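You operate a simulated robot arm through the tools that you are given. There is no shell and no other tool.

You run a simulated robot arm. Do the job below in one go: nothing can be reset, and whatever is moved stays where it is left.

## Task
Take the wide carton and put it on the bare top of the red bench. Then push the yellow drawer shut. Then take the white hook tag and put it in the teal tray. Then close the plate cover. The order counts. Set down upright: wide carton.

It is judged by the outcome, as a careful person would: the job done as asked, and still so three seconds after it is handed in. It fails if anything else is knocked over, pushed out of place, dropped, spilled or broken. A push-on lid holds only when it is set on centred and level and pressed home; a screw cap is set on level and turned clockwise until tight.

## Robot
A 6-joint arm with a two-finger gripper on a trunk, on a base that moves. Base frame: it is fixed to the floor where the robot stands at the start and does not move with it; the origin is under the middle of the robot, x ahead of it, y to its left, z up. Units: mm, degrees, N and s.
With the tool pointing down near the work surface it reaches from about 380 to 860 mm from the robot's upright axis, wherever it stands. Its first joint turns from -166.0 to 166.0 degrees. Places, roughly: bare top of the red bench [-2400, 1900, 1000]; plate cover [-1100, -400, 1100]; teal tray (26x20x5 cm) [300, -1900, 900]; white hook tag (3x4x11 cm) [-400, 2100, 1100]; wide carton (17x8x11 cm) [900, 0, 900]; yellow drawer [600, 800, 700]. Payload 2.45 kg.
The TCP is the grasp point between the finger pads, 20 mm short of the fingertips. In the tool frame z runs along the fingers and y along their closing line. The gripper opens to 140 mm; its body begins 168 mm behind the TCP.
Orientation is told as [roll, pitch, yaw] about the base's x, y, z axes, in that order, counted from this pose: with the fingers straight down and closing along the base's y, the tool's x points along the base's -x, its y along +y and its z along -z.

## Interface
- The arm moves only by the tool servo_tool. Its argument "deltas" is one flat list of numbers, 7 for each row, row after row: the shift along the tool's x, y, z in units of 400 mm (1.0 is 400 mm), then the turn, a rotation vector about the tool's x, y, z in units of 120 degrees (1.0 is 120 degrees), then the gripper command, from -1 (fully open) to 1 (shut), values between in proportion. In form: [x, y, z, rx, ry, rz, grip, x, y, z, rx, ry, rz, grip, ...]. A call has 1 to 20 rows; each row is the pose to reach, as a shift and turn from the pose commanded when the call began, along the tool's axes at that moment. A call with a number of a shift or a turn outside -1 to 1 is refused whole. Rows are played at 5 a second. More than 50 mm and 8.6 degrees between two rows, or a gripper value outside its range, and nothing of the call is played. A pose out of reach is approached as far as the arm can. The call stops where the force on the tool passes 40 N (or 10 N more than at its start, if that is more) or the arm is blocked; 0.2 s more then pass. Each finger travels about 45 mm/s and halts on what it meets, pressing with about 21 N; the grip force reading is that of the motor and also rises with nothing between the fingers. The clock runs only during rows and for 0.2 s after the last one: add rows that repeat a pose to give the fingers time. The reply holds the time, the measured pose of the TCP, the force on the tool along the base axes, the opening and the grip force, in the units named above and with some noise, with the torque about the TCP (base axes, N m) and any sound that the robot's microphone picked up.
- Cameras (640 x 400 px; columns grow to the right, rows downward): "scene" is now at [79.3, 149.9, 1829.4]; the picture's right is [-0.09, -1.00, 0.00], its down [-0.93, 0.08, -0.36] and it looks along [0.36, -0.03, -0.93] (base axes); focal length 214 px, centre (320, 200). "wrist" rides on the gripper at [78, 11, -209] in the tool frame; the picture's right is [-0.14, 0.99, 0.00], its down [-0.92, -0.13, -0.37] and it looks along [-0.37, -0.05, 0.93] (tool axes); focal length 280 px, centre (320, 200). There is no depth. A picture from a camera that has moved, and an enlarged one, comes with that camera's place and axes in the base frame and with its lens. The place of the scene camera against the robot may be out by one fixed shift of up to 25 mm in any direction.
- grab_frame(camera): a new picture of that camera. It takes no simulated time.
- move_column(by): moves the trunk up (or, below 0, down) by that many mm; the arm and the scene camera ride with it, the base frame stays. It gives what a move gives, with no picture.
- drive_base(legs): drives the robot by 1 to 6 legs, each [ahead, left, turn to the left] in mm, mm and degrees, along the robot's own axes; the way and the turn of a leg run together, so that a leg with both is an arc; at most 1500 mm and 180 degrees a leg. The arm and the cameras ride along, it lands a little off, and it stops where it bumps. It gives what a move gives.
- aim_head(pan, tilt): turns the head with the scene camera to pan (to the left, within 143 degrees either way) and tilt (down, from -29 to 69), counted from straight ahead of the robot. It gives what a move gives.
- enlarge(camera, box): a new picture of the part [left, top, right, bottom] of that camera's present view, enlarged. It takes no simulated time.
- finish_job(): hands the job in; it is judged then, once.

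Places have to be worked out from the pictures, the camera data and where the tool is seen. Open the gripper and draw the arm clear of the work before you hand the job in, unless the task says otherwise.

The tools are called as name(argument=value, ...) on one line, values as JSON. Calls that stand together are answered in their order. servo_tool: Moves the arm, as the interface text tells. Its arguments: {"type":"object","properties":{"deltas":{"type":"array","items":{"type":"number"}}},"required":["deltas"]} The other tools are called the same way: move_column (by) moves the trunk up or down; drive_base (legs) drives the base; aim_head (pan, tilt) turns the head that bears the scene camera; grab_frame (camera) takes a picture; enlarge (camera, box) takes an enlarged picture of a part of a camera's view; finish_job () hands the job in.

At the start:

```text
t: 0.0
position: [-262.5, 520.6, 1399.6]
tool_rot: [0.0, 0.0, -0.1]
force: [0.2, 0.8, -0.1]
ft_torque: [-0.03, 0.0, 0.01]
width: 140.1
gripper_force: 0.1
trunk travel left (down, up): [-100.0, 130.0]
robot x, y, heading: [-1.4, 3.1, -0.1]
head pan, tilt (commanded): [-4.9, 68.8]
```

scene: 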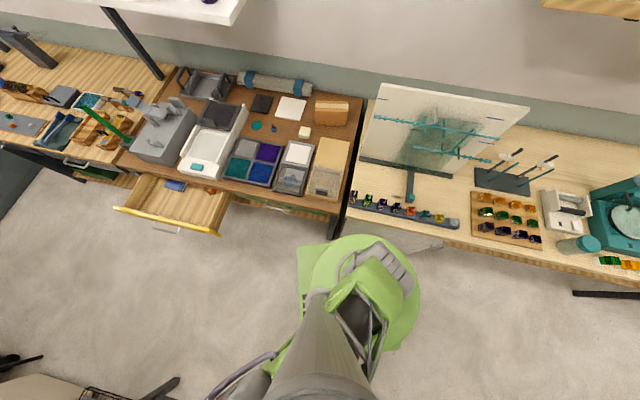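
wrist: 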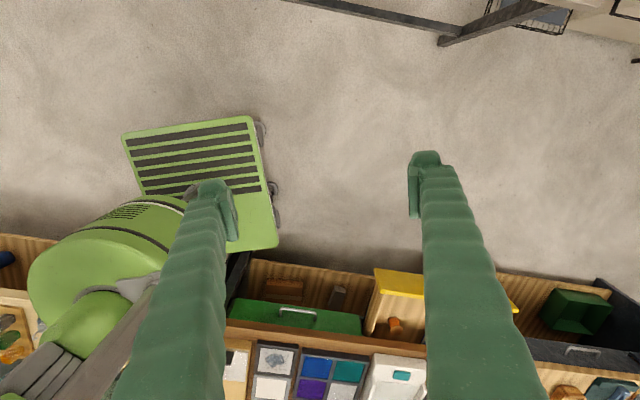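

I start by looking around: the first view shows the bench ahead with the open yellow drawer at left. I'll aim the head ahead with less tilt to find the wide carton.

aim_head(pan=0, tilt=45)

grab_frame(camera="scene")

aim_head(pan=60, tilt=35)

grab_frame(camera="scene")

aim_head(pan=130, tilt=30)

grab_frame(camera="scene")

aim_head(pan=-70, tilt=30)

grab_frame(camera="scene")

aim_head(pan=-140, tilt=30)

grab_frame(camera="scene")

```text
t: 0.9
position: [-263.1, 519.2, 1399.1]
tool_rot: [-0.1, 0.0, 0.1]
force: [-0.5, -0.7, 0.5]
ft_torque: [-0.03, -0.01, -0.02]
width: 139.6
gripper_force: 0.1
trunk travel left (down, up): [-100.0, 130.0]
robot x, y, heading: [-3.3, 1.9, 0.1]
head pan, tilt (commanded): [0.0, 45.0]
```

```text
taken
camera scene: at [104.9, 154.7, 1858.2], right [0.0, -1.0, 0.0], down [-0.71, 0.0, -0.71], along [0.71, 0.0, -0.71], focal length 214 px, centre (320, 200)
```

scene: 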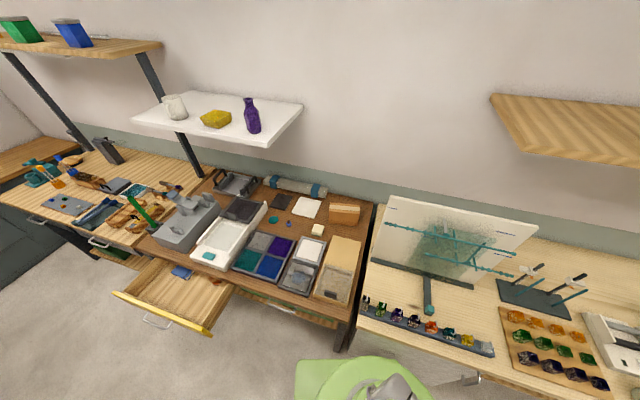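

```text
t: 2.2
position: [-262.6, 519.3, 1398.9]
tool_rot: [0.0, 0.0, 0.0]
force: [0.9, 0.0, -0.1]
ft_torque: [0.0, 0.01, -0.02]
width: 140.2
gripper_force: 0.0
trunk travel left (down, up): [-100.0, 130.0]
robot x, y, heading: [-2.3, -0.7, -0.2]
head pan, tilt (commanded): [60.0, 35.0]
```

```text
taken
camera scene: at [67.7, 230.9, 1873.0], right [0.87, -0.5, 0.0], down [-0.29, -0.5, -0.82], along [0.41, 0.71, -0.57], focal length 214 px, centre (320, 200)
```

scene: 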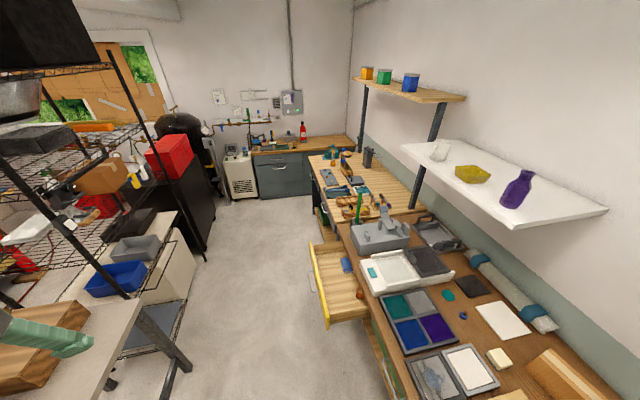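

```text
t: 3.6
position: [-262.9, 520.4, 1399.6]
tool_rot: [0.0, 0.0, 0.0]
force: [-0.8, 0.5, 0.0]
ft_torque: [0.0, 0.02, 0.0]
width: 140.1
gripper_force: 0.1
trunk travel left (down, up): [-100.0, 130.0]
robot x, y, heading: [-1.3, 1.7, 0.1]
head pan, tilt (commanded): [130.0, 30.0]
```

```text
taken
camera scene: at [-34.5, 224.0, 1880.8], right [0.77, 0.64, 0.0], down [0.32, -0.38, -0.87], along [-0.56, 0.66, -0.5], focal length 214 px, centre (320, 200)
```

scene: 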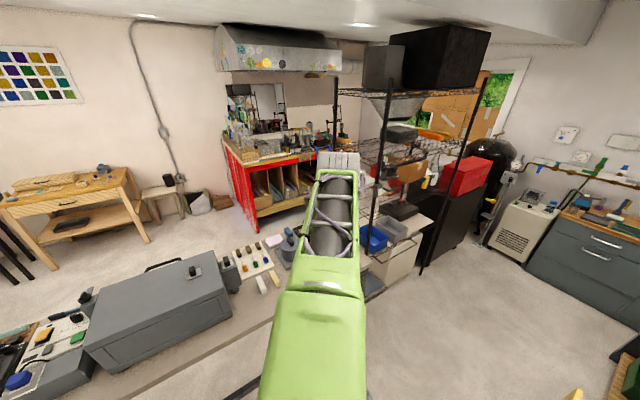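

```text
t: 6.5
position: [-263.7, 519.2, 1400.0]
tool_rot: [0.1, -0.1, 0.0]
force: [-0.5, -0.6, -0.2]
ft_torque: [-0.01, -0.03, -0.01]
width: 140.5
gripper_force: 0.1
trunk travel left (down, up): [-100.0, 130.0]
robot x, y, heading: [-2.1, -0.6, -0.1]
head pan, tilt (commanded): [-70.0, 30.0]
```

```text
taken
camera scene: at [54.6, 69.7, 1880.9], right [-0.94, -0.34, 0.0], down [-0.17, 0.47, -0.87], along [0.3, -0.81, -0.5], focal length 214 px, centre (320, 200)
```

scene: 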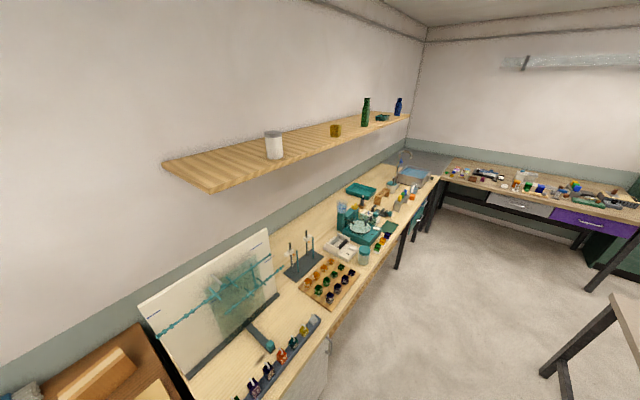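

```text
t: 7.9
position: [-263.1, 519.2, 1399.2]
tool_rot: [0.1, -0.1, 0.0]
force: [0.9, -0.3, 0.1]
ft_torque: [-0.02, 0.03, 0.01]
width: 139.9
gripper_force: 0.0
trunk travel left (down, up): [-100.0, 130.0]
robot x, y, heading: [0.6, 2.5, 0.0]
head pan, tilt (commanded): [-140.0, 30.0]
```

```text
taken
camera scene: at [-45.6, 96.5, 1880.9], right [-0.64, 0.77, 0.0], down [0.38, 0.32, -0.87], along [-0.66, -0.56, -0.5], focal length 214 px, centre (320, 200)
```

scene: 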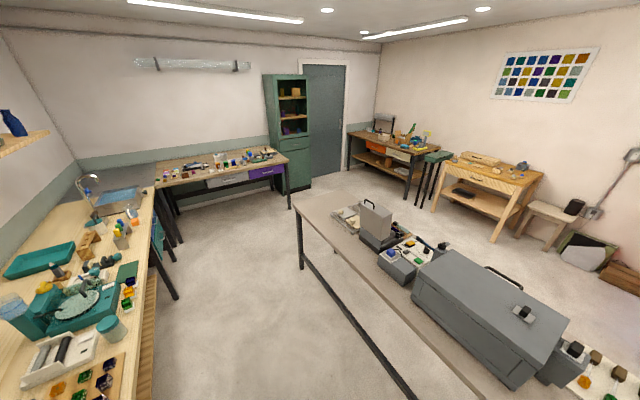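

The wide carton should project near (345, 212) in the forward view, where a tan box is seen. I'll look forward again and enlarge that part, plus the counter in front of it.

aim_head(pan=0, tilt=50)

enlarge(camera="scene", box=[240, 120, 400, 220])

enlarge(camera="scene", box=[100, 100, 420, 300])

grab_frame(camera="wrist")

```text
t: 10.2
position: [-263.0, 519.5, 1399.3]
tool_rot: [0.0, 0.0, 0.0]
force: [0.5, 0.1, 0.4]
ft_torque: [0.0, -0.02, 0.01]
width: 140.0
gripper_force: 0.0
trunk travel left (down, up): [-100.0, 130.0]
robot x, y, heading: [-0.0, -4.2, -0.3]
head pan, tilt (commanded): [0.0, 50.0]
```

```text
4.00 times, centred on (320, 170) of scene
camera zoom: at [100.6, 154.7, 1851.3], right [0.0, -1.0, 0.0], down [-0.77, 0.0, -0.64], along [0.64, 0.0, -0.77], focal length 858 px, centre (320, 320)
```

zoom: 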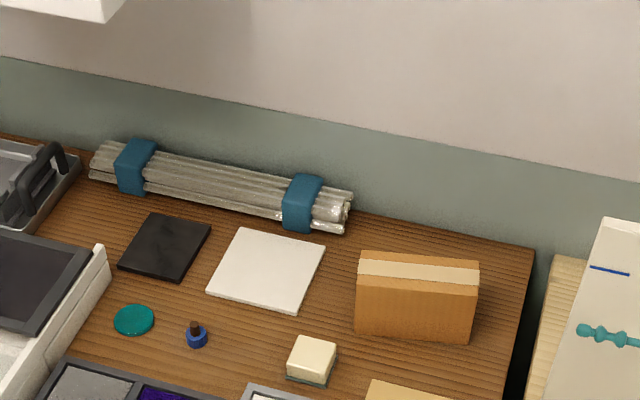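

```text
2.00 times, centred on (260, 200) of scene
camera zoom: at [100.6, 154.7, 1851.3], right [0.0, -1.0, 0.0], down [-0.77, 0.0, -0.64], along [0.64, 0.0, -0.77], focal length 429 px, centre (440, 200)
```

zoom: 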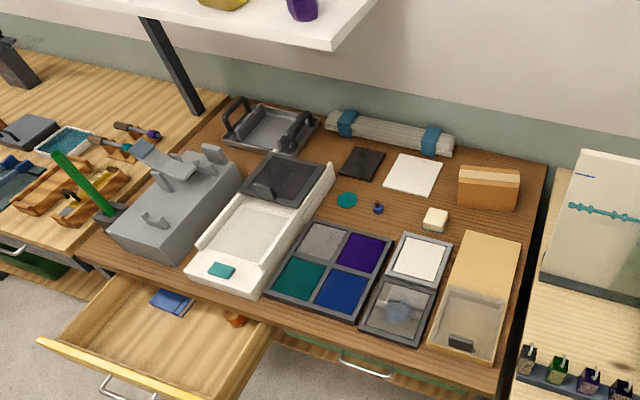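

```text
taken
camera wrist: at [-342.2, 532.2, 1608.8], right [0.14, 0.99, 0.0], down [0.92, -0.13, 0.37], along [0.37, -0.05, -0.93], focal length 280 px, centre (320, 200)
```

wrist: 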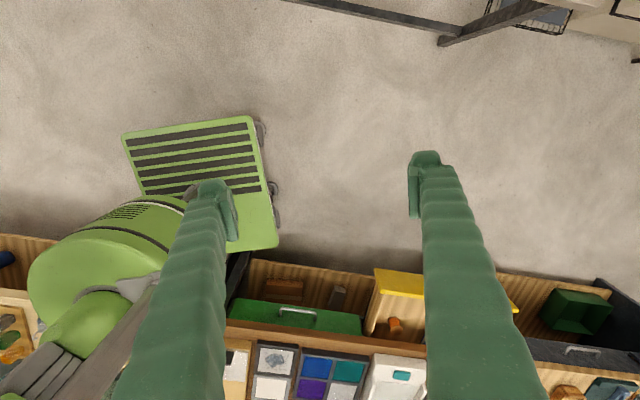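

The tan box with a pale tape strip is the carton; I'll enlarge it more to separate its edges.

enlarge(camera="scene", box=[320, 145, 368, 175])

enlarge(camera="scene", box=[300, 150, 400, 290])

```text
13.33 times, centred on (344, 160) of scene
camera zoom: at [100.6, 154.7, 1851.3], right [0.0, -1.0, 0.0], down [-0.77, 0.0, -0.64], along [0.64, 0.0, -0.77], focal length 2860 px, centre (0, 733)
```

zoom: 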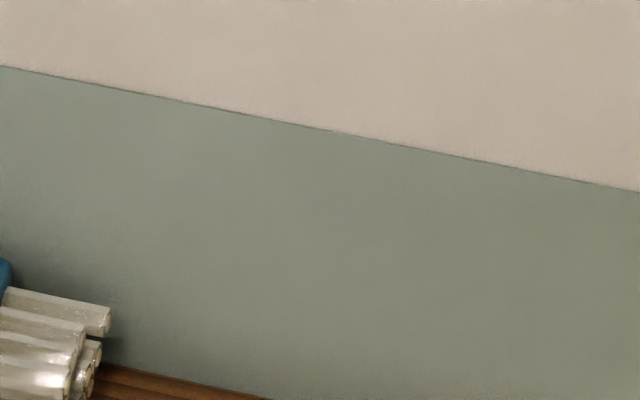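

```text
2.86 times, centred on (350, 220) of scene
camera zoom: at [100.6, 154.7, 1851.3], right [0.0, -1.0, 0.0], down [-0.77, 0.0, -0.64], along [0.64, 0.0, -0.77], focal length 613 px, centre (234, 143)
```

zoom: 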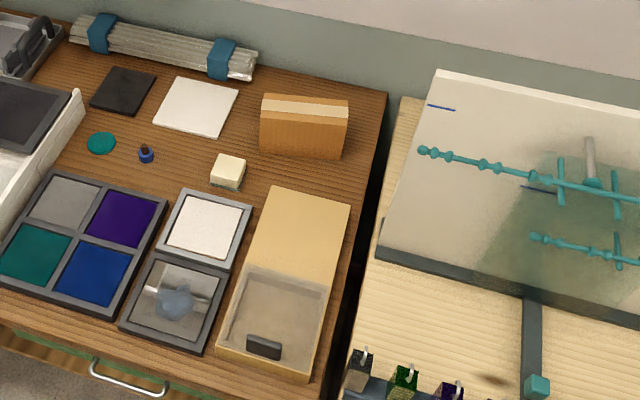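

I'll zoom exactly on the carton now (around columns 326-362, rows 180-208).

enlarge(camera="scene", box=[322, 178, 366, 208])

```text
13.33 times, centred on (344, 193) of scene
camera zoom: at [100.6, 154.7, 1851.3], right [0.0, -1.0, 0.0], down [-0.77, 0.0, -0.64], along [0.64, 0.0, -0.77], focal length 2860 px, centre (0, 293)
```

zoom: 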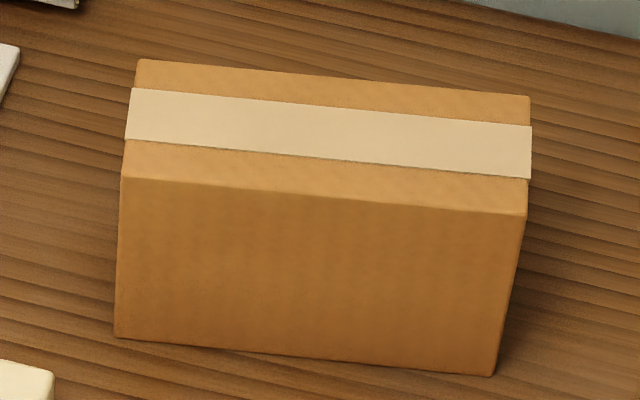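

The carton centre works out near (968, 9), top z ≈ 925, turned about -7°, so the robot must come closer. I'll check the room between the base and the bench fronts by looking down on both sides.

aim_head(pan=-45, tilt=66)

grab_frame(camera="scene")

aim_head(pan=30, tilt=66)

grab_frame(camera="scene")

```text
t: 11.3
position: [-263.6, 519.1, 1399.3]
tool_rot: [0.0, -0.1, 0.1]
force: [0.2, 0.3, 0.2]
ft_torque: [0.0, -0.02, -0.01]
width: 140.0
gripper_force: 0.1
trunk travel left (down, up): [-100.0, 130.0]
robot x, y, heading: [-0.4, -0.7, 0.3]
head pan, tilt (commanded): [-45.0, 66.0]
```

```text
taken
camera scene: at [65.7, 112.7, 1832.2], right [-0.71, -0.71, 0.0], down [-0.65, 0.65, -0.41], along [0.29, -0.29, -0.91], focal length 214 px, centre (320, 200)
```

scene: 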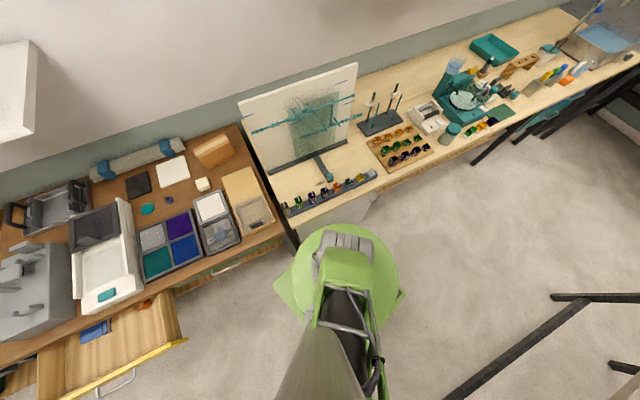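

```text
t: 12.8
position: [-263.3, 519.5, 1400.1]
tool_rot: [0.0, 0.0, 0.0]
force: [0.5, -0.5, -0.4]
ft_torque: [-0.02, 0.01, 0.01]
width: 139.9
gripper_force: 0.0
trunk travel left (down, up): [-100.0, 130.0]
robot x, y, heading: [0.0, 3.7, -0.1]
head pan, tilt (commanded): [30.0, 66.0]
```

```text
taken
camera scene: at [75.1, 184.4, 1832.1], right [0.5, -0.87, 0.0], down [-0.79, -0.46, -0.41], along [0.35, 0.2, -0.91], focal length 214 px, centre (320, 200)
```

scene: 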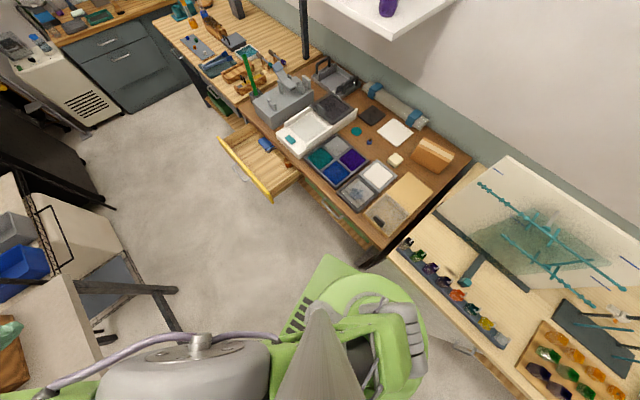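

The benches' front runs about 19° off the robot's axes, with the base nearly at the right bench, so I'll stand squared to it further left. First I swing the arm from the side to the front at safe height, turning the tool so that the fingers will close across the carton's short side.

servo_tool(deltas=[-0.1, 0.02, 0, 0, 0, 0.0667, -1, -0.2, 0.04, 0, 0, 0, 0.1333, -1, -0.3, 0.06, 0, 0, 0, 0.2, -1, -0.4, 0.07, 0, 0, 0, 0.2667, -1, -0.5, 0.08, 0, 0, 0, 0.3333, -1, -0.6, 0.08, 0, 0, 0, 0.4, -1, -0.7, 0.07, 0, 0, 0, 0.4667, -1, -0.8, 0.06, 0, 0, 0, 0.5333, -1, -0.9, 0.05, 0, 0, 0, 0.6, -1, -1.0, 0.03, 0, 0, 0, 0.65, -1])

```text
t: 14.2
position: [-18.2, 561.7, 1318.8]
tool_rot: [-4.2, -6.9, -49.6]
force: [-0.5, -0.3, 0.1]
ft_torque: [0.01, -0.05, 0.01]
width: 139.9
gripper_force: 0.0
trunk travel left (down, up): [-100.0, 130.0]
robot x, y, heading: [1.7, -0.5, -0.0]
head pan, tilt (commanded): [30.0, 66.0]
stopped in row 7: the arm was blocked; the commanded pose is now the measured one
```

The arm reports being blocked near (-18, 562, 1319) with a slight tilt. I'll look at both cameras to see why.

grab_frame(camera="wrist")

aim_head(pan=80, tilt=50)

grab_frame(camera="scene")

```text
taken
camera wrist: at [-64.1, 657.9, 1516.6], right [0.85, 0.53, -0.06], down [0.49, -0.73, 0.49], along [0.22, -0.44, -0.87], focal length 280 px, centre (320, 200)
```

wrist: 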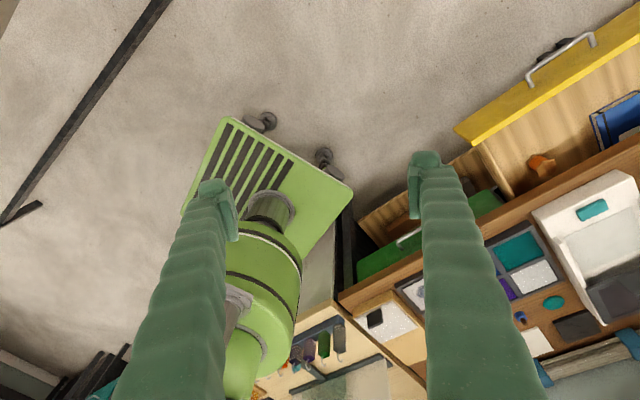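

```text
t: 15.4
position: [-16.5, 561.2, 1319.4]
tool_rot: [-4.2, -7.0, -49.6]
force: [0.1, -0.6, 0.0]
ft_torque: [0.0, 0.03, 0.06]
width: 140.0
gripper_force: 0.1
trunk travel left (down, up): [-100.0, 130.0]
robot x, y, heading: [2.2, 0.8, -0.1]
head pan, tilt (commanded): [80.0, 50.0]
```

```text
taken
camera scene: at [37.0, 230.5, 1851.3], right [0.98, -0.17, 0.0], down [-0.13, -0.75, -0.64], along [0.11, 0.63, -0.77], focal length 214 px, centre (320, 200)
```

scene: 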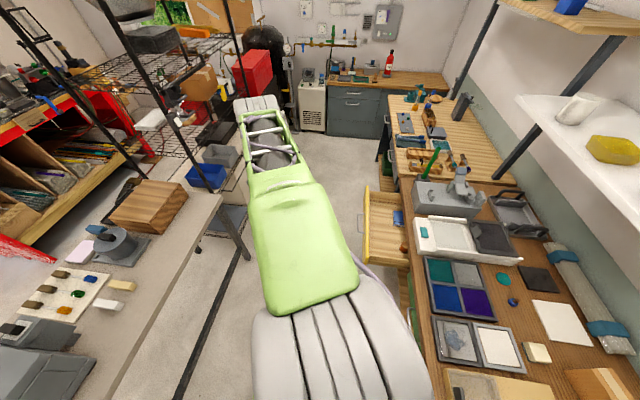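

Nothing is touching; the arm itself seems to have met a joint limit at that height and yaw. I'll level the tool and lower it, to see how it follows.

servo_tool(deltas=[0, 0, 0.1, -0.0175, 0.029, 0, -1, 0, 0, 0.2, -0.035, 0.0575, 0, -1, 0, 0, 0.3, -0.035, 0.0575, 0, -1])

```text
t: 16.4
position: [-11.4, 535.0, 1146.5]
tool_rot: [-2.8, -4.7, -49.8]
force: [-0.4, 0.3, 0.1]
ft_torque: [-0.03, 0.01, -0.02]
width: 139.6
gripper_force: 0.0
trunk travel left (down, up): [-100.0, 130.0]
robot x, y, heading: [1.3, 0.4, 0.2]
head pan, tilt (commanded): [80.0, 50.0]
stopped in row 3: the arm was blocked; the commanded pose is now the measured one
```

The arm moved down but still leans slightly inward. I'll ask again for level at a lower height and slightly larger radius.

servo_tool(deltas=[0, 0, 0, -0.012, 0.02, 0, -1, 0, 0, 0, -0.0233, 0.039, 0, -1, 0, 0, 0, -0.0233, 0.039, 0, -1])

grab_frame(camera="scene")

```text
t: 17.4
position: [-8.9, 524.2, 1111.8]
tool_rot: [-2.0, -3.4, -49.9]
force: [0.1, 0.3, -0.1]
ft_torque: [0.0, 0.04, -0.03]
width: 139.9
gripper_force: 0.1
trunk travel left (down, up): [-100.0, 130.0]
robot x, y, heading: [-0.4, 1.3, 0.1]
head pan, tilt (commanded): [80.0, 50.0]
stopped in row 3: the arm was blocked; the commanded pose is now the measured one
```

```text
taken
camera scene: at [37.0, 230.7, 1851.3], right [0.98, -0.17, 0.0], down [-0.13, -0.75, -0.64], along [0.11, 0.63, -0.77], focal length 214 px, centre (320, 200)
```

scene: 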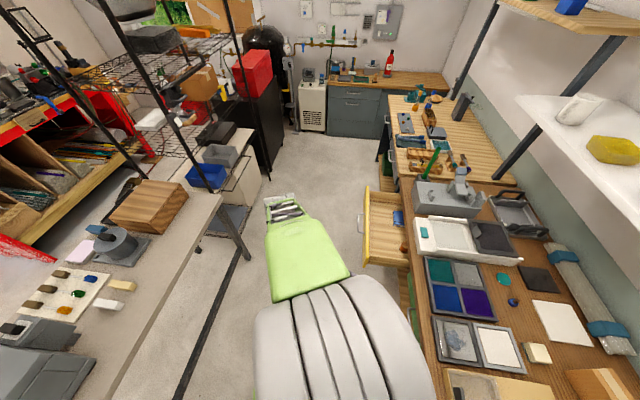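

Commanding only a levelling made it sink further, so some joint is at a limit or singular here. I'll move outward 100 mm (base +y) with levelling and see whether it recovers.

servo_tool(deltas=[0.064, 0.054, 0, 0, 0, 0, -1, 0.127, 0.107, 0, -0.008, 0.014, 0, -1, 0.191, 0.161, 0, -0.0167, 0.028, 0, -1, 0.191, 0.161, 0, -0.0167, 0.028, 0, -1])

```text
t: 18.4
position: [-9.0, 622.9, 1107.1]
tool_rot: [0.0, 0.3, -50.1]
force: [0.0, 0.7, -0.3]
ft_torque: [0.02, 0.0, 0.01]
width: 140.2
gripper_force: 0.1
trunk travel left (down, up): [-100.0, 130.0]
robot x, y, heading: [0.0, -1.3, 0.2]
head pan, tilt (commanded): [80.0, 50.0]
```

At radius ≈ 620 the tool follows and is level, so I'll keep the radius above 600 at this height. Now I swing on toward the front in an arc.

servo_tool(deltas=[-0.076, 0.073, 0, 0, 0, 0.023, -1, -0.152, 0.145, 0, 0, 0, 0.047, -1, -0.228, 0.218, 0, 0, 0, 0.07, -1, -0.304, 0.29, 0, 0, 0, 0.093, -1, -0.38, 0.363, 0, 0, 0, 0.117, -1, -0.48, 0.404, 0, 0, 0, 0.14, -1, -0.58, 0.445, 0, 0, 0, 0.163, -1, -0.68, 0.486, 0, 0, 0, 0.187, -1, -0.78, 0.527, 0, 0, 0, 0.21, -1, -0.879, 0.567, 0, 0, 0, 0.233, -1])

```text
t: 20.6
position: [393.6, 500.6, 1106.1]
tool_rot: [-0.1, 0.2, -78.1]
force: [-0.1, 0.9, 0.5]
ft_torque: [0.03, 0.04, -0.02]
width: 140.0
gripper_force: 0.2
trunk travel left (down, up): [-100.0, 130.0]
robot x, y, heading: [-2.7, 0.2, 0.2]
head pan, tilt (commanded): [80.0, 50.0]
```

Arm follows well. I swing it further to the front, azimuth about 15°.

servo_tool(deltas=[-0.088, 0.051, 0, 0, 0, 0, -1, -0.176, 0.102, 0, 0, 0, 0, -1, -0.264, 0.153, 0, 0, 0, 0, -1, -0.352, 0.204, 0, 0, 0, 0, -1, -0.44, 0.255, 0, 0, 0, 0, -1, -0.539, 0.277, 0, 0, 0, 0, -1, -0.638, 0.299, 0, 0, 0, 0, -1, -0.737, 0.321, 0, 0, 0, 0, -1, -0.836, 0.343, 0, 0, 0, 0, -1, -0.935, 0.365, 0, 0, 0, 0, -1])

aim_head(pan=-10, tilt=60)

grab_frame(camera="scene")

grab_frame(camera="wrist")

```text
t: 22.8
position: [611.6, 165.3, 1105.0]
tool_rot: [-0.1, 0.3, -78.0]
force: [0.5, -0.2, 0.3]
ft_torque: [0.02, 0.02, -0.01]
width: 139.9
gripper_force: 0.1
trunk travel left (down, up): [-100.0, 130.0]
robot x, y, heading: [1.3, -3.9, 0.2]
head pan, tilt (commanded): [80.0, 50.0]
```

```text
t: 24.5
position: [612.0, 167.3, 1104.9]
tool_rot: [-0.1, 0.2, -78.0]
force: [0.2, -0.8, 1.4]
ft_torque: [0.01, 0.02, 0.02]
width: 139.8
gripper_force: 0.0
trunk travel left (down, up): [-100.0, 130.0]
robot x, y, heading: [-3.3, -2.6, 0.1]
head pan, tilt (commanded): [-10.0, 60.0]
```

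```text
taken
camera scene: at [89.2, 143.2, 1838.8], right [-0.17, -0.98, 0.0], down [-0.85, 0.15, -0.5], along [0.49, -0.09, -0.87], focal length 214 px, centre (320, 200)
```

scene: 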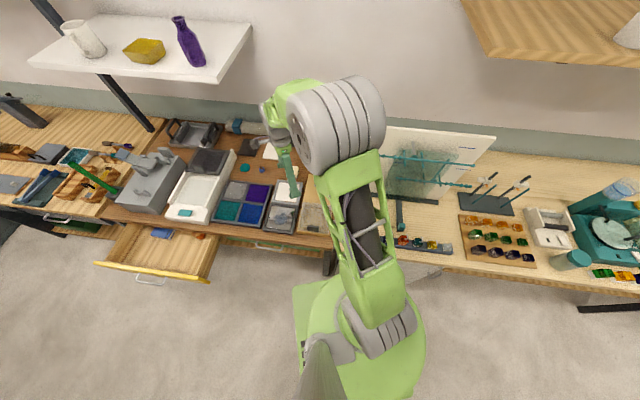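

```text
taken
camera wrist: at [605.8, 246.0, 1314.3], right [1.0, 0.07, 0.0], down [0.07, -0.93, 0.37], along [0.02, -0.37, -0.93], focal length 280 px, centre (320, 200)
```

wrist: 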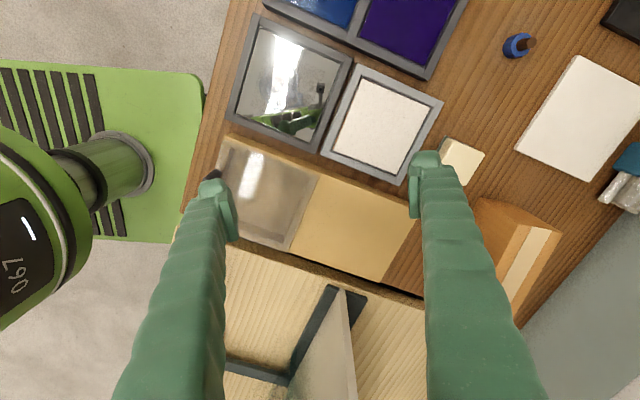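

The wrist view shows the bench corner, the carton (partly behind a finger) and the base plate. I'll enlarge the carton and table edge there to calibrate the scene camera.

enlarge(camera="wrist", box=[440, 170, 600, 330])

enlarge(camera="wrist", box=[120, 0, 360, 260])

enlarge(camera="scene", box=[240, 120, 340, 240])

```text
2.50 times, centred on (520, 250) of wrist
camera zoom: at [605.8, 246.0, 1314.3], right [1.0, 0.07, 0.0], down [0.07, -0.93, 0.37], along [0.02, -0.37, -0.93], focal length 701 px, centre (-180, 75)
```

zoom: 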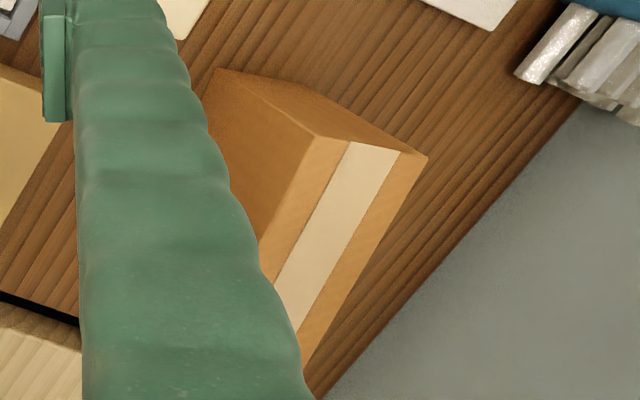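

```text
1.54 times, centred on (240, 130) of wrist
camera zoom: at [605.8, 246.0, 1314.3], right [1.0, 0.07, 0.0], down [0.07, -0.93, 0.37], along [0.02, -0.37, -0.93], focal length 431 px, centre (443, 308)
```

zoom: 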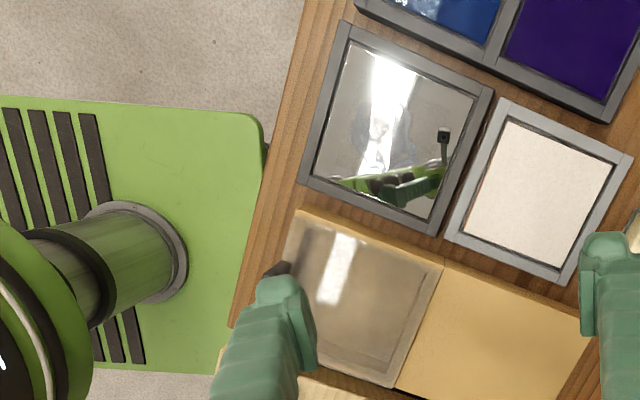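

```text
3.33 times, centred on (290, 180) of scene
camera zoom: at [89.2, 143.2, 1838.8], right [-0.17, -0.98, 0.0], down [-0.85, 0.15, -0.5], along [0.49, -0.09, -0.87], focal length 715 px, centre (420, 267)
```

zoom: 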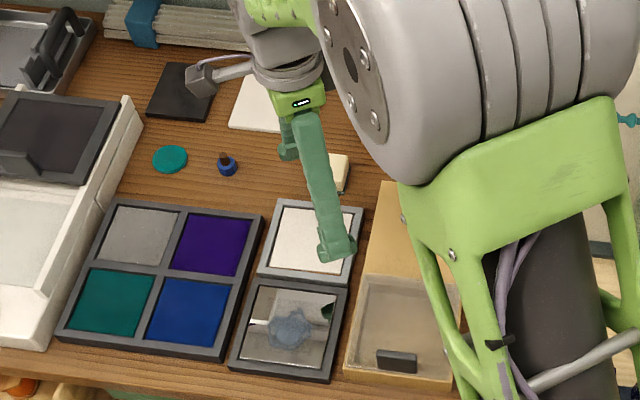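

From the wrist view (exact) the carton centre is about (933, -7), top z ≈ 950, table z ≈ 842, and the bench edge runs at 17.3°, with its line 345 mm from the robot axis. I'll drive left first, then turn squared to the bench, then ahead part of the way.

drive_base(legs=[[0, 250, 0], [0, 0, -17.3], [100, 0, 0]])

grab_frame(camera="wrist")

grab_frame(camera="scene")

```text
t: 29.1
position: [728.5, 200.8, 1103.5]
tool_rot: [-0.2, 0.2, -95.6]
force: [0.6, 0.1, -1.1]
ft_torque: [0.04, 0.09, 0.02]
width: 140.1
gripper_force: 0.1
trunk travel left (down, up): [-100.0, 130.0]
robot x, y, heading: [94.9, 229.9, -17.2]
head pan, tilt (commanded): [-10.0, 60.0]
```

```text
taken
camera wrist: at [746.5, 277.6, 1313.3], right [0.97, -0.23, 0.0], down [-0.21, -0.91, 0.37], along [-0.09, -0.36, -0.93], focal length 280 px, centre (320, 200)
```

wrist: 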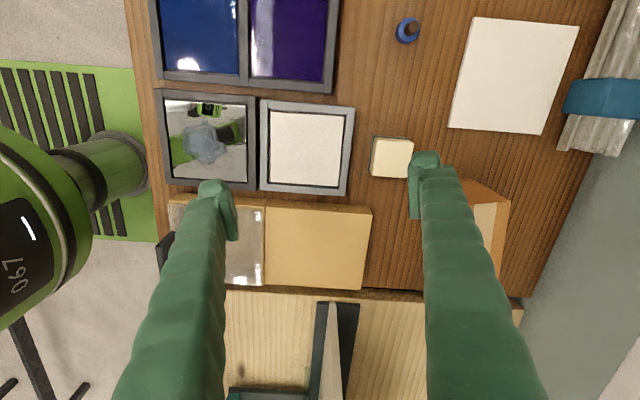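

```text
taken
camera scene: at [220.1, 339.4, 1838.6], right [-0.46, -0.89, 0.0], down [-0.77, 0.4, -0.5], along [0.44, -0.23, -0.87], focal length 214 px, centre (320, 200)
```

scene: 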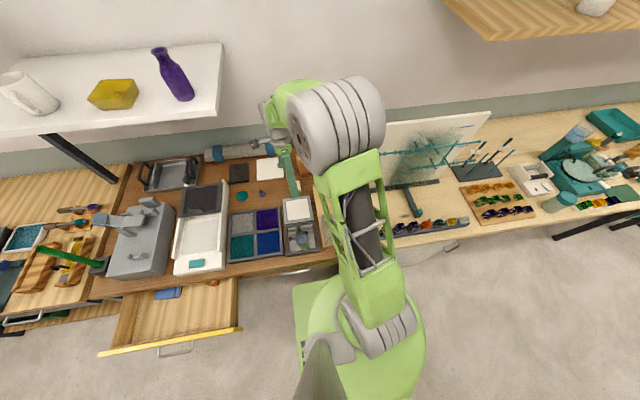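

Robot is at (95, 230) heading -17.2°, squared to the bench with about 40 mm left to the edge line; the carton is 871 mm away. I'll go ahead another 32 mm.

drive_base(legs=[[32, 0, 0]])

enlarge(camera="wrist", box=[440, 150, 540, 330])

```text
t: 29.9
position: [759.2, 189.4, 1102.6]
tool_rot: [-0.3, 0.2, -95.5]
force: [0.8, 0.1, -0.2]
ft_torque: [0.01, 0.05, -0.02]
width: 140.0
gripper_force: 0.0
trunk travel left (down, up): [-100.0, 130.0]
robot x, y, heading: [125.1, 217.3, -17.5]
head pan, tilt (commanded): [-10.0, 60.0]
```

```text
2.22 times, centred on (490, 240) of wrist
camera zoom: at [777.1, 268.1, 1313.0], right [0.97, -0.23, 0.0], down [-0.21, -0.91, 0.37], along [-0.09, -0.36, -0.93], focal length 623 px, centre (-58, 111)
```

zoom: 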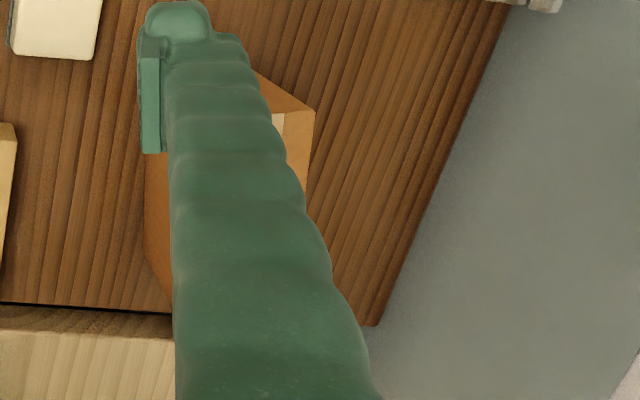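

Robot now (125, 217), carton 838 mm away. I move the open gripper to about (900, 80, 1100) to get a clear view of the carton between the fingers.

servo_tool(deltas=[-0.059, 0.094, 0, 0, 0, 0.004, -1, -0.118, 0.188, 0, 0, 0, 0.008, -1, -0.177, 0.282, 0, 0, 0, 0.012, -1, -0.2375, 0.377, 0, 0, 0, 0.015, -1])

grab_frame(camera="wrist")

```text
t: 30.9
position: [902.0, 81.7, 1101.5]
tool_rot: [-0.2, 0.1, -97.3]
force: [0.0, -1.0, 1.0]
ft_torque: [0.03, 0.08, 0.01]
width: 140.0
gripper_force: 0.0
trunk travel left (down, up): [-100.0, 130.0]
robot x, y, heading: [125.0, 217.8, -17.3]
head pan, tilt (commanded): [-10.0, 60.0]
```

```text
taken
camera wrist: at [922.5, 159.7, 1311.6], right [0.96, -0.26, 0.0], down [-0.24, -0.9, 0.37], along [-0.1, -0.35, -0.93], focal length 280 px, centre (320, 200)
```

wrist: 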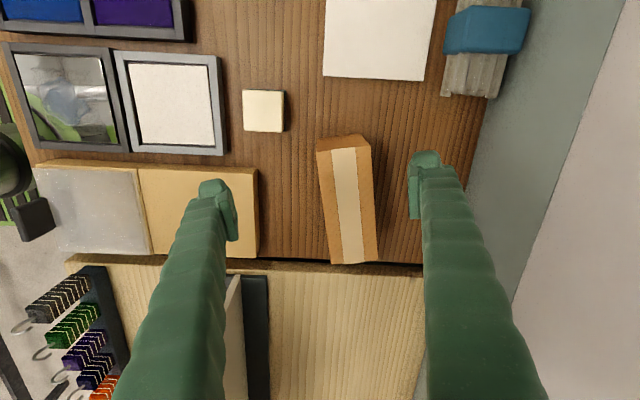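

The carton is now in clear view. I enlarge it to get its exact place and angle.

enlarge(camera="wrist", box=[270, 120, 430, 280])

```text
2.50 times, centred on (350, 200) of wrist
camera zoom: at [922.5, 159.7, 1311.6], right [0.96, -0.26, 0.0], down [-0.24, -0.9, 0.37], along [-0.1, -0.35, -0.93], focal length 701 px, centre (245, 200)
```

zoom: 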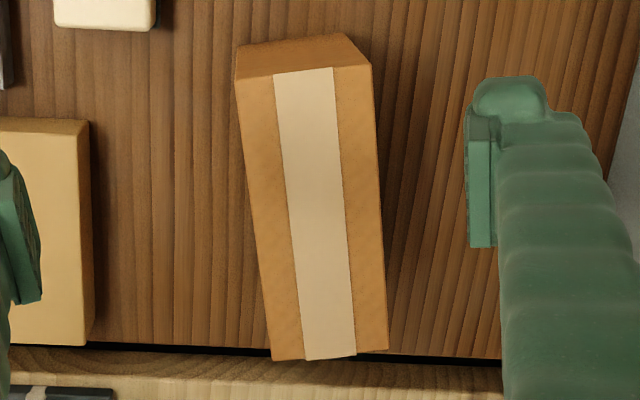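

The carton's top is centred at about (920, -4), z ≈ 955, its short side pointing at -8.5°. I move over it and correct the yaw by about 1°, then check before descending.

servo_tool(deltas=[-0.103, 0.037, 0, 0, 0, 0.005, -1, -0.2067, 0.073, 0, 0, 0, 0.01, -1, -0.2067, 0.073, 0.1, 0, 0, 0.01, -1])

grab_frame(camera="wrist")

```text
t: 31.7
position: [921.5, -4.0, 1061.4]
tool_rot: [-0.1, 0.1, -98.4]
force: [-0.5, 0.2, -0.3]
ft_torque: [0.0, 0.01, -0.01]
width: 140.2
gripper_force: 0.2
trunk travel left (down, up): [-100.0, 130.0]
robot x, y, heading: [125.1, 217.5, -17.4]
head pan, tilt (commanded): [-10.0, 60.0]
```

```text
taken
camera wrist: at [941.8, 73.2, 1271.2], right [0.96, -0.28, 0.0], down [-0.26, -0.89, 0.37], along [-0.1, -0.35, -0.93], focal length 280 px, centre (320, 200)
```

wrist: 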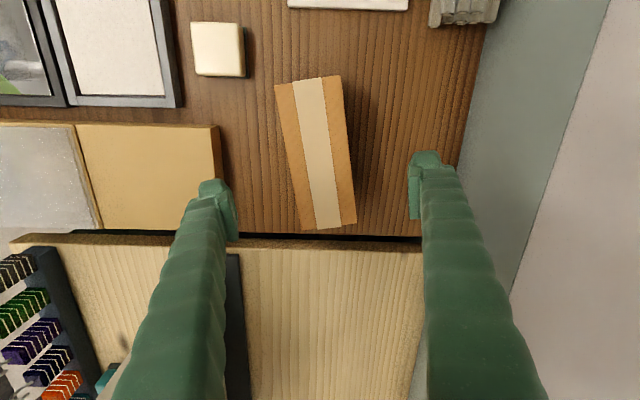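

The carton is centred under the gripper and aligned. I descend to TCP z ≈ 895 with the fingers open.

servo_tool(deltas=[0, 0, 0.1, 0, 0, 0, -1, 0, 0, 0.2, 0, 0, 0, -1, 0, 0, 0.3, 0, 0, 0, -1, 0, 0, 0.36, 0, 0, 0, -1, 0, 0, 0.415, 0, 0, 0, -1])

grab_frame(camera="wrist")

```text
t: 32.9
position: [918.0, -4.8, 897.8]
tool_rot: [-0.1, 0.0, -98.5]
force: [0.7, 0.5, -0.1]
ft_torque: [0.02, 0.02, 0.03]
width: 140.3
gripper_force: 0.0
trunk travel left (down, up): [-100.0, 130.0]
robot x, y, heading: [121.2, 215.6, -17.1]
head pan, tilt (commanded): [-10.0, 60.0]
```

```text
taken
camera wrist: at [939.7, 73.4, 1106.8], right [0.96, -0.28, 0.0], down [-0.26, -0.89, 0.37], along [-0.1, -0.35, -0.93], focal length 280 px, centre (320, 200)
```

wrist: 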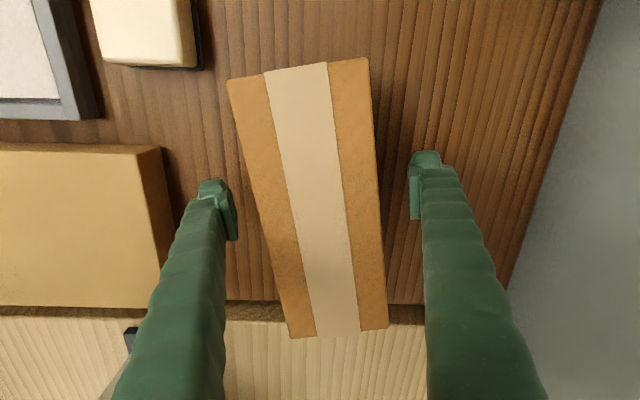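

Fingers straddle the carton. I close the gripper on it.

servo_tool(deltas=[0, 0, 0, 0, 0, 0, 1, 0, 0, 0, 0, 0, 0, 1, 0, 0, 0, 0, 0, 0, 1, 0, 0, 0, 0, 0, 0, 1, 0, 0, 0, 0, 0, 0, 1, 0, 0, 0, 0, 0, 0, 1, 0, 0, 0, 0, 0, 0, 1, 0, 0, 0, 0, 0, 0, 1])

grab_frame(camera="wrist")

```text
t: 34.7
position: [917.8, -3.6, 897.7]
tool_rot: [-0.1, 0.1, -98.6]
force: [1.3, -0.6, 1.5]
ft_torque: [0.0, 0.02, 0.09]
width: 74.7
gripper_force: 21.2
trunk travel left (down, up): [-100.0, 130.0]
robot x, y, heading: [123.7, 213.7, -17.4]
head pan, tilt (commanded): [-10.0, 60.0]
```

```text
taken
camera wrist: at [939.5, 73.4, 1107.1], right [0.96, -0.28, 0.0], down [-0.26, -0.89, 0.37], along [-0.1, -0.35, -0.93], focal length 280 px, centre (320, 200)
```

wrist: 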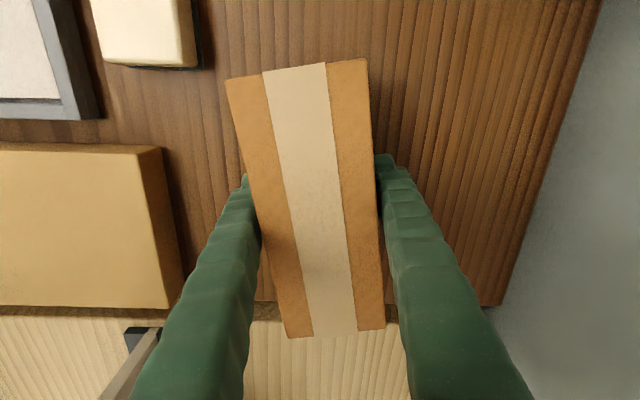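

Gripped at 74.7 mm with 21 N. I lift it straight up slowly.

servo_tool(deltas=[0, 0, -0.05, 0, 0, 0, 1, 0, 0, -0.1, 0, 0, 0, 1, 0, 0, -0.2, 0, 0, 0, 1, 0, 0, -0.3, 0, 0, 0, 1, 0, 0, -0.4, 0, 0, 0, 1, 0, 0, -0.5, 0, 0, 0, 1, 0, 0, -0.55, 0, 0, 0, 1])

grab_frame(camera="wrist")

grab_frame(camera="scene")

```text
t: 36.3
position: [916.4, -4.5, 1118.0]
tool_rot: [-0.1, 0.1, -98.5]
force: [-0.6, -0.4, -3.4]
ft_torque: [-0.04, 0.0, 0.0]
width: 74.7
gripper_force: 21.0
trunk travel left (down, up): [-100.0, 130.0]
robot x, y, heading: [126.1, 215.1, -17.6]
head pan, tilt (commanded): [-10.0, 60.0]
```

```text
taken
camera wrist: at [938.0, 72.3, 1327.2], right [0.96, -0.28, 0.0], down [-0.26, -0.89, 0.37], along [-0.11, -0.35, -0.93], focal length 280 px, centre (320, 200)
```

wrist: 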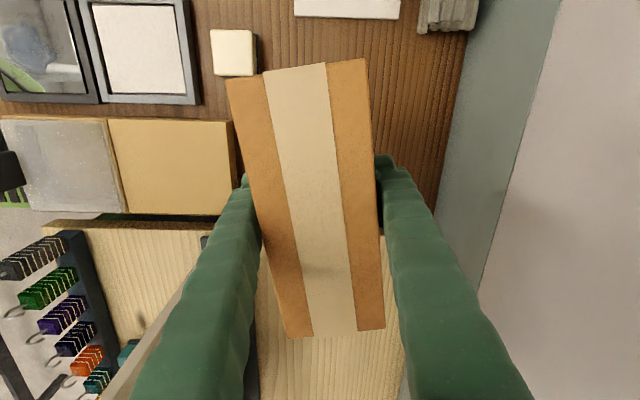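

```text
taken
camera scene: at [248.9, 330.3, 1838.7], right [-0.46, -0.89, 0.0], down [-0.77, 0.4, -0.5], along [0.44, -0.23, -0.87], focal length 214 px, centre (320, 200)
```

scene: 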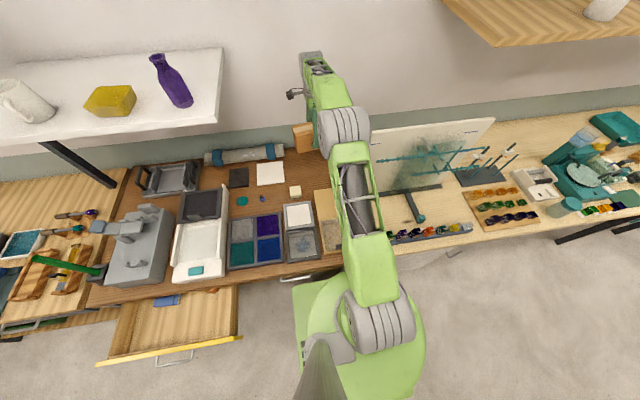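

Carton lifted (about 0.35 kg) and still square in the grip. I retract it toward the robot to about 640 mm radius before driving.

servo_tool(deltas=[0.0174, -0.111, 0, 0, 0, 0, 1, 0.0348, -0.2225, 0, 0, 0, 0, 1, 0.0521, -0.334, 0, 0, 0, 0, 1, 0.0695, -0.445, 0, 0, 0, 0, 1])

aim_head(pan=90, tilt=30)

grab_frame(camera="scene")

aim_head(pan=125, tilt=40)

grab_frame(camera="scene")

aim_head(pan=143, tilt=20)

grab_frame(camera="scene")

```text
t: 37.3
position: [742.7, 50.5, 1117.1]
tool_rot: [0.0, 0.1, -98.4]
force: [0.0, 0.0, -3.7]
ft_torque: [-0.06, -0.02, 0.04]
width: 74.7
gripper_force: 21.3
trunk travel left (down, up): [-100.0, 130.0]
robot x, y, heading: [126.1, 217.9, -17.2]
head pan, tilt (commanded): [-10.0, 60.0]
```

```text
t: 39.0
position: [745.2, 50.4, 1115.6]
tool_rot: [-0.1, 0.2, -98.5]
force: [0.4, -0.9, -4.1]
ft_torque: [0.0, 0.0, 0.0]
width: 74.8
gripper_force: 20.8
trunk travel left (down, up): [-100.0, 130.0]
robot x, y, heading: [124.5, 213.9, -17.6]
head pan, tilt (commanded): [90.0, 30.0]
```

```text
taken
camera scene: at [217.1, 447.3, 1880.8], right [0.95, -0.3, 0.0], down [-0.15, -0.48, -0.87], along [0.26, 0.83, -0.5], focal length 214 px, centre (320, 200)
```

scene: 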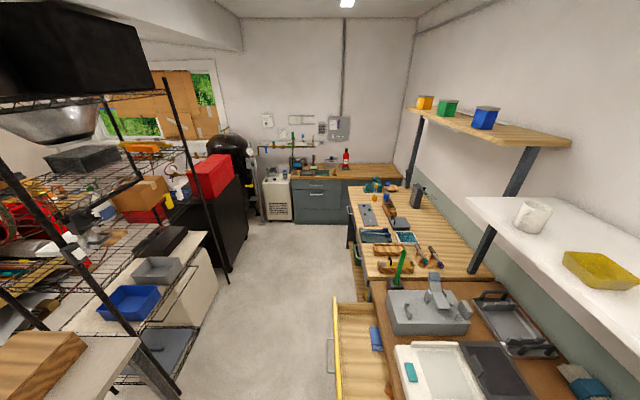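

```text
t: 40.1
position: [745.8, 50.3, 1116.9]
tool_rot: [-0.1, 0.1, -98.4]
force: [0.1, 0.6, -3.4]
ft_torque: [-0.03, 0.01, 0.02]
width: 74.8
gripper_force: 21.3
trunk travel left (down, up): [-100.0, 130.0]
robot x, y, heading: [127.3, 216.5, -17.5]
head pan, tilt (commanded): [125.0, 40.0]
```

```text
taken
camera scene: at [164.3, 442.1, 1865.5], right [0.95, 0.3, 0.0], down [0.19, -0.61, -0.77], along [-0.23, 0.73, -0.64], focal length 214 px, centre (320, 200)
```

scene: 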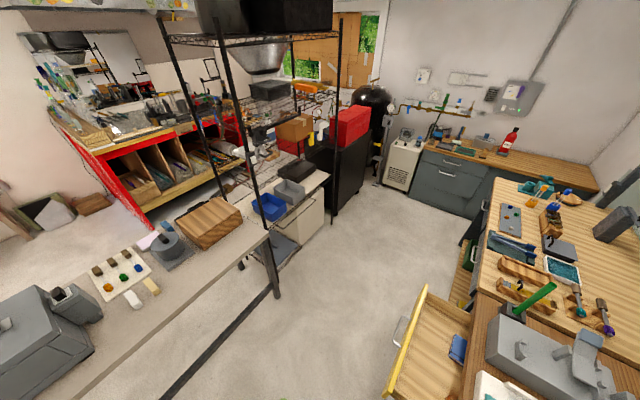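

```text
t: 40.9
position: [745.0, 50.6, 1116.7]
tool_rot: [-0.1, 0.1, -98.6]
force: [0.4, 0.3, -3.6]
ft_torque: [0.03, 0.01, 0.02]
width: 74.9
gripper_force: 21.0
trunk travel left (down, up): [-100.0, 130.0]
robot x, y, heading: [124.3, 215.5, -17.4]
head pan, tilt (commanded): [143.0, 20.0]
```

```text
taken
camera scene: at [135.8, 436.8, 1896.8], right [0.81, 0.58, 0.0], down [0.2, -0.28, -0.94], along [-0.55, 0.76, -0.34], focal length 214 px, centre (320, 200)
```

scene: 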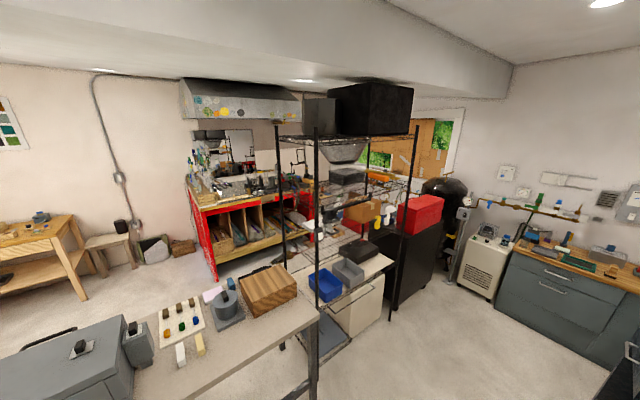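

I'll enlarge the red bench and the rack region to understand the destination, the hook tag and the way round.

enlarge(camera="scene", box=[160, 120, 340, 280])

enlarge(camera="scene", box=[320, 160, 480, 280])

enlarge(camera="scene", box=[0, 180, 280, 400])

```text
2.50 times, centred on (250, 200) of scene
camera zoom: at [135.8, 436.8, 1896.8], right [0.81, 0.58, 0.0], down [0.2, -0.28, -0.94], along [-0.55, 0.76, -0.34], focal length 536 px, centre (495, 200)
```

zoom: 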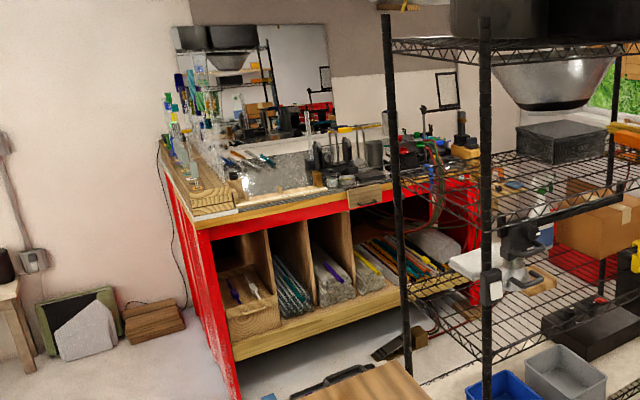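

```text
3.33 times, centred on (400, 220) of scene
camera zoom: at [135.8, 436.8, 1896.8], right [0.81, 0.58, 0.0], down [0.2, -0.28, -0.94], along [-0.55, 0.76, -0.34], focal length 715 px, centre (53, 133)
```

zoom: 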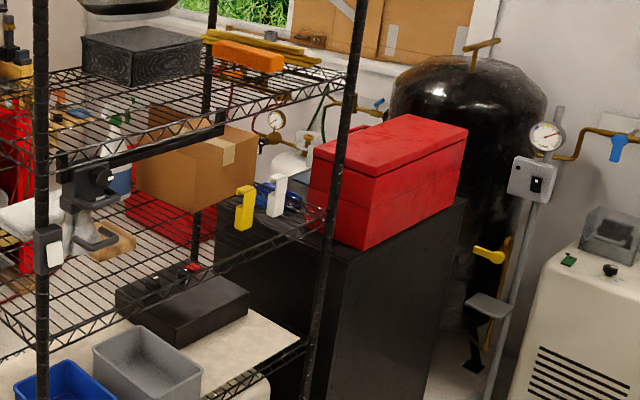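

```text
1.82 times, centred on (140, 290) of scene
camera zoom: at [135.8, 436.8, 1896.8], right [0.81, 0.58, 0.0], down [0.2, -0.28, -0.94], along [-0.55, 0.76, -0.34], focal length 390 px, centre (647, 36)
```

zoom: 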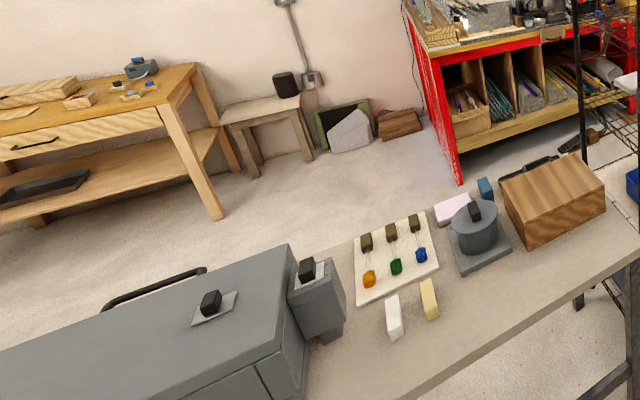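

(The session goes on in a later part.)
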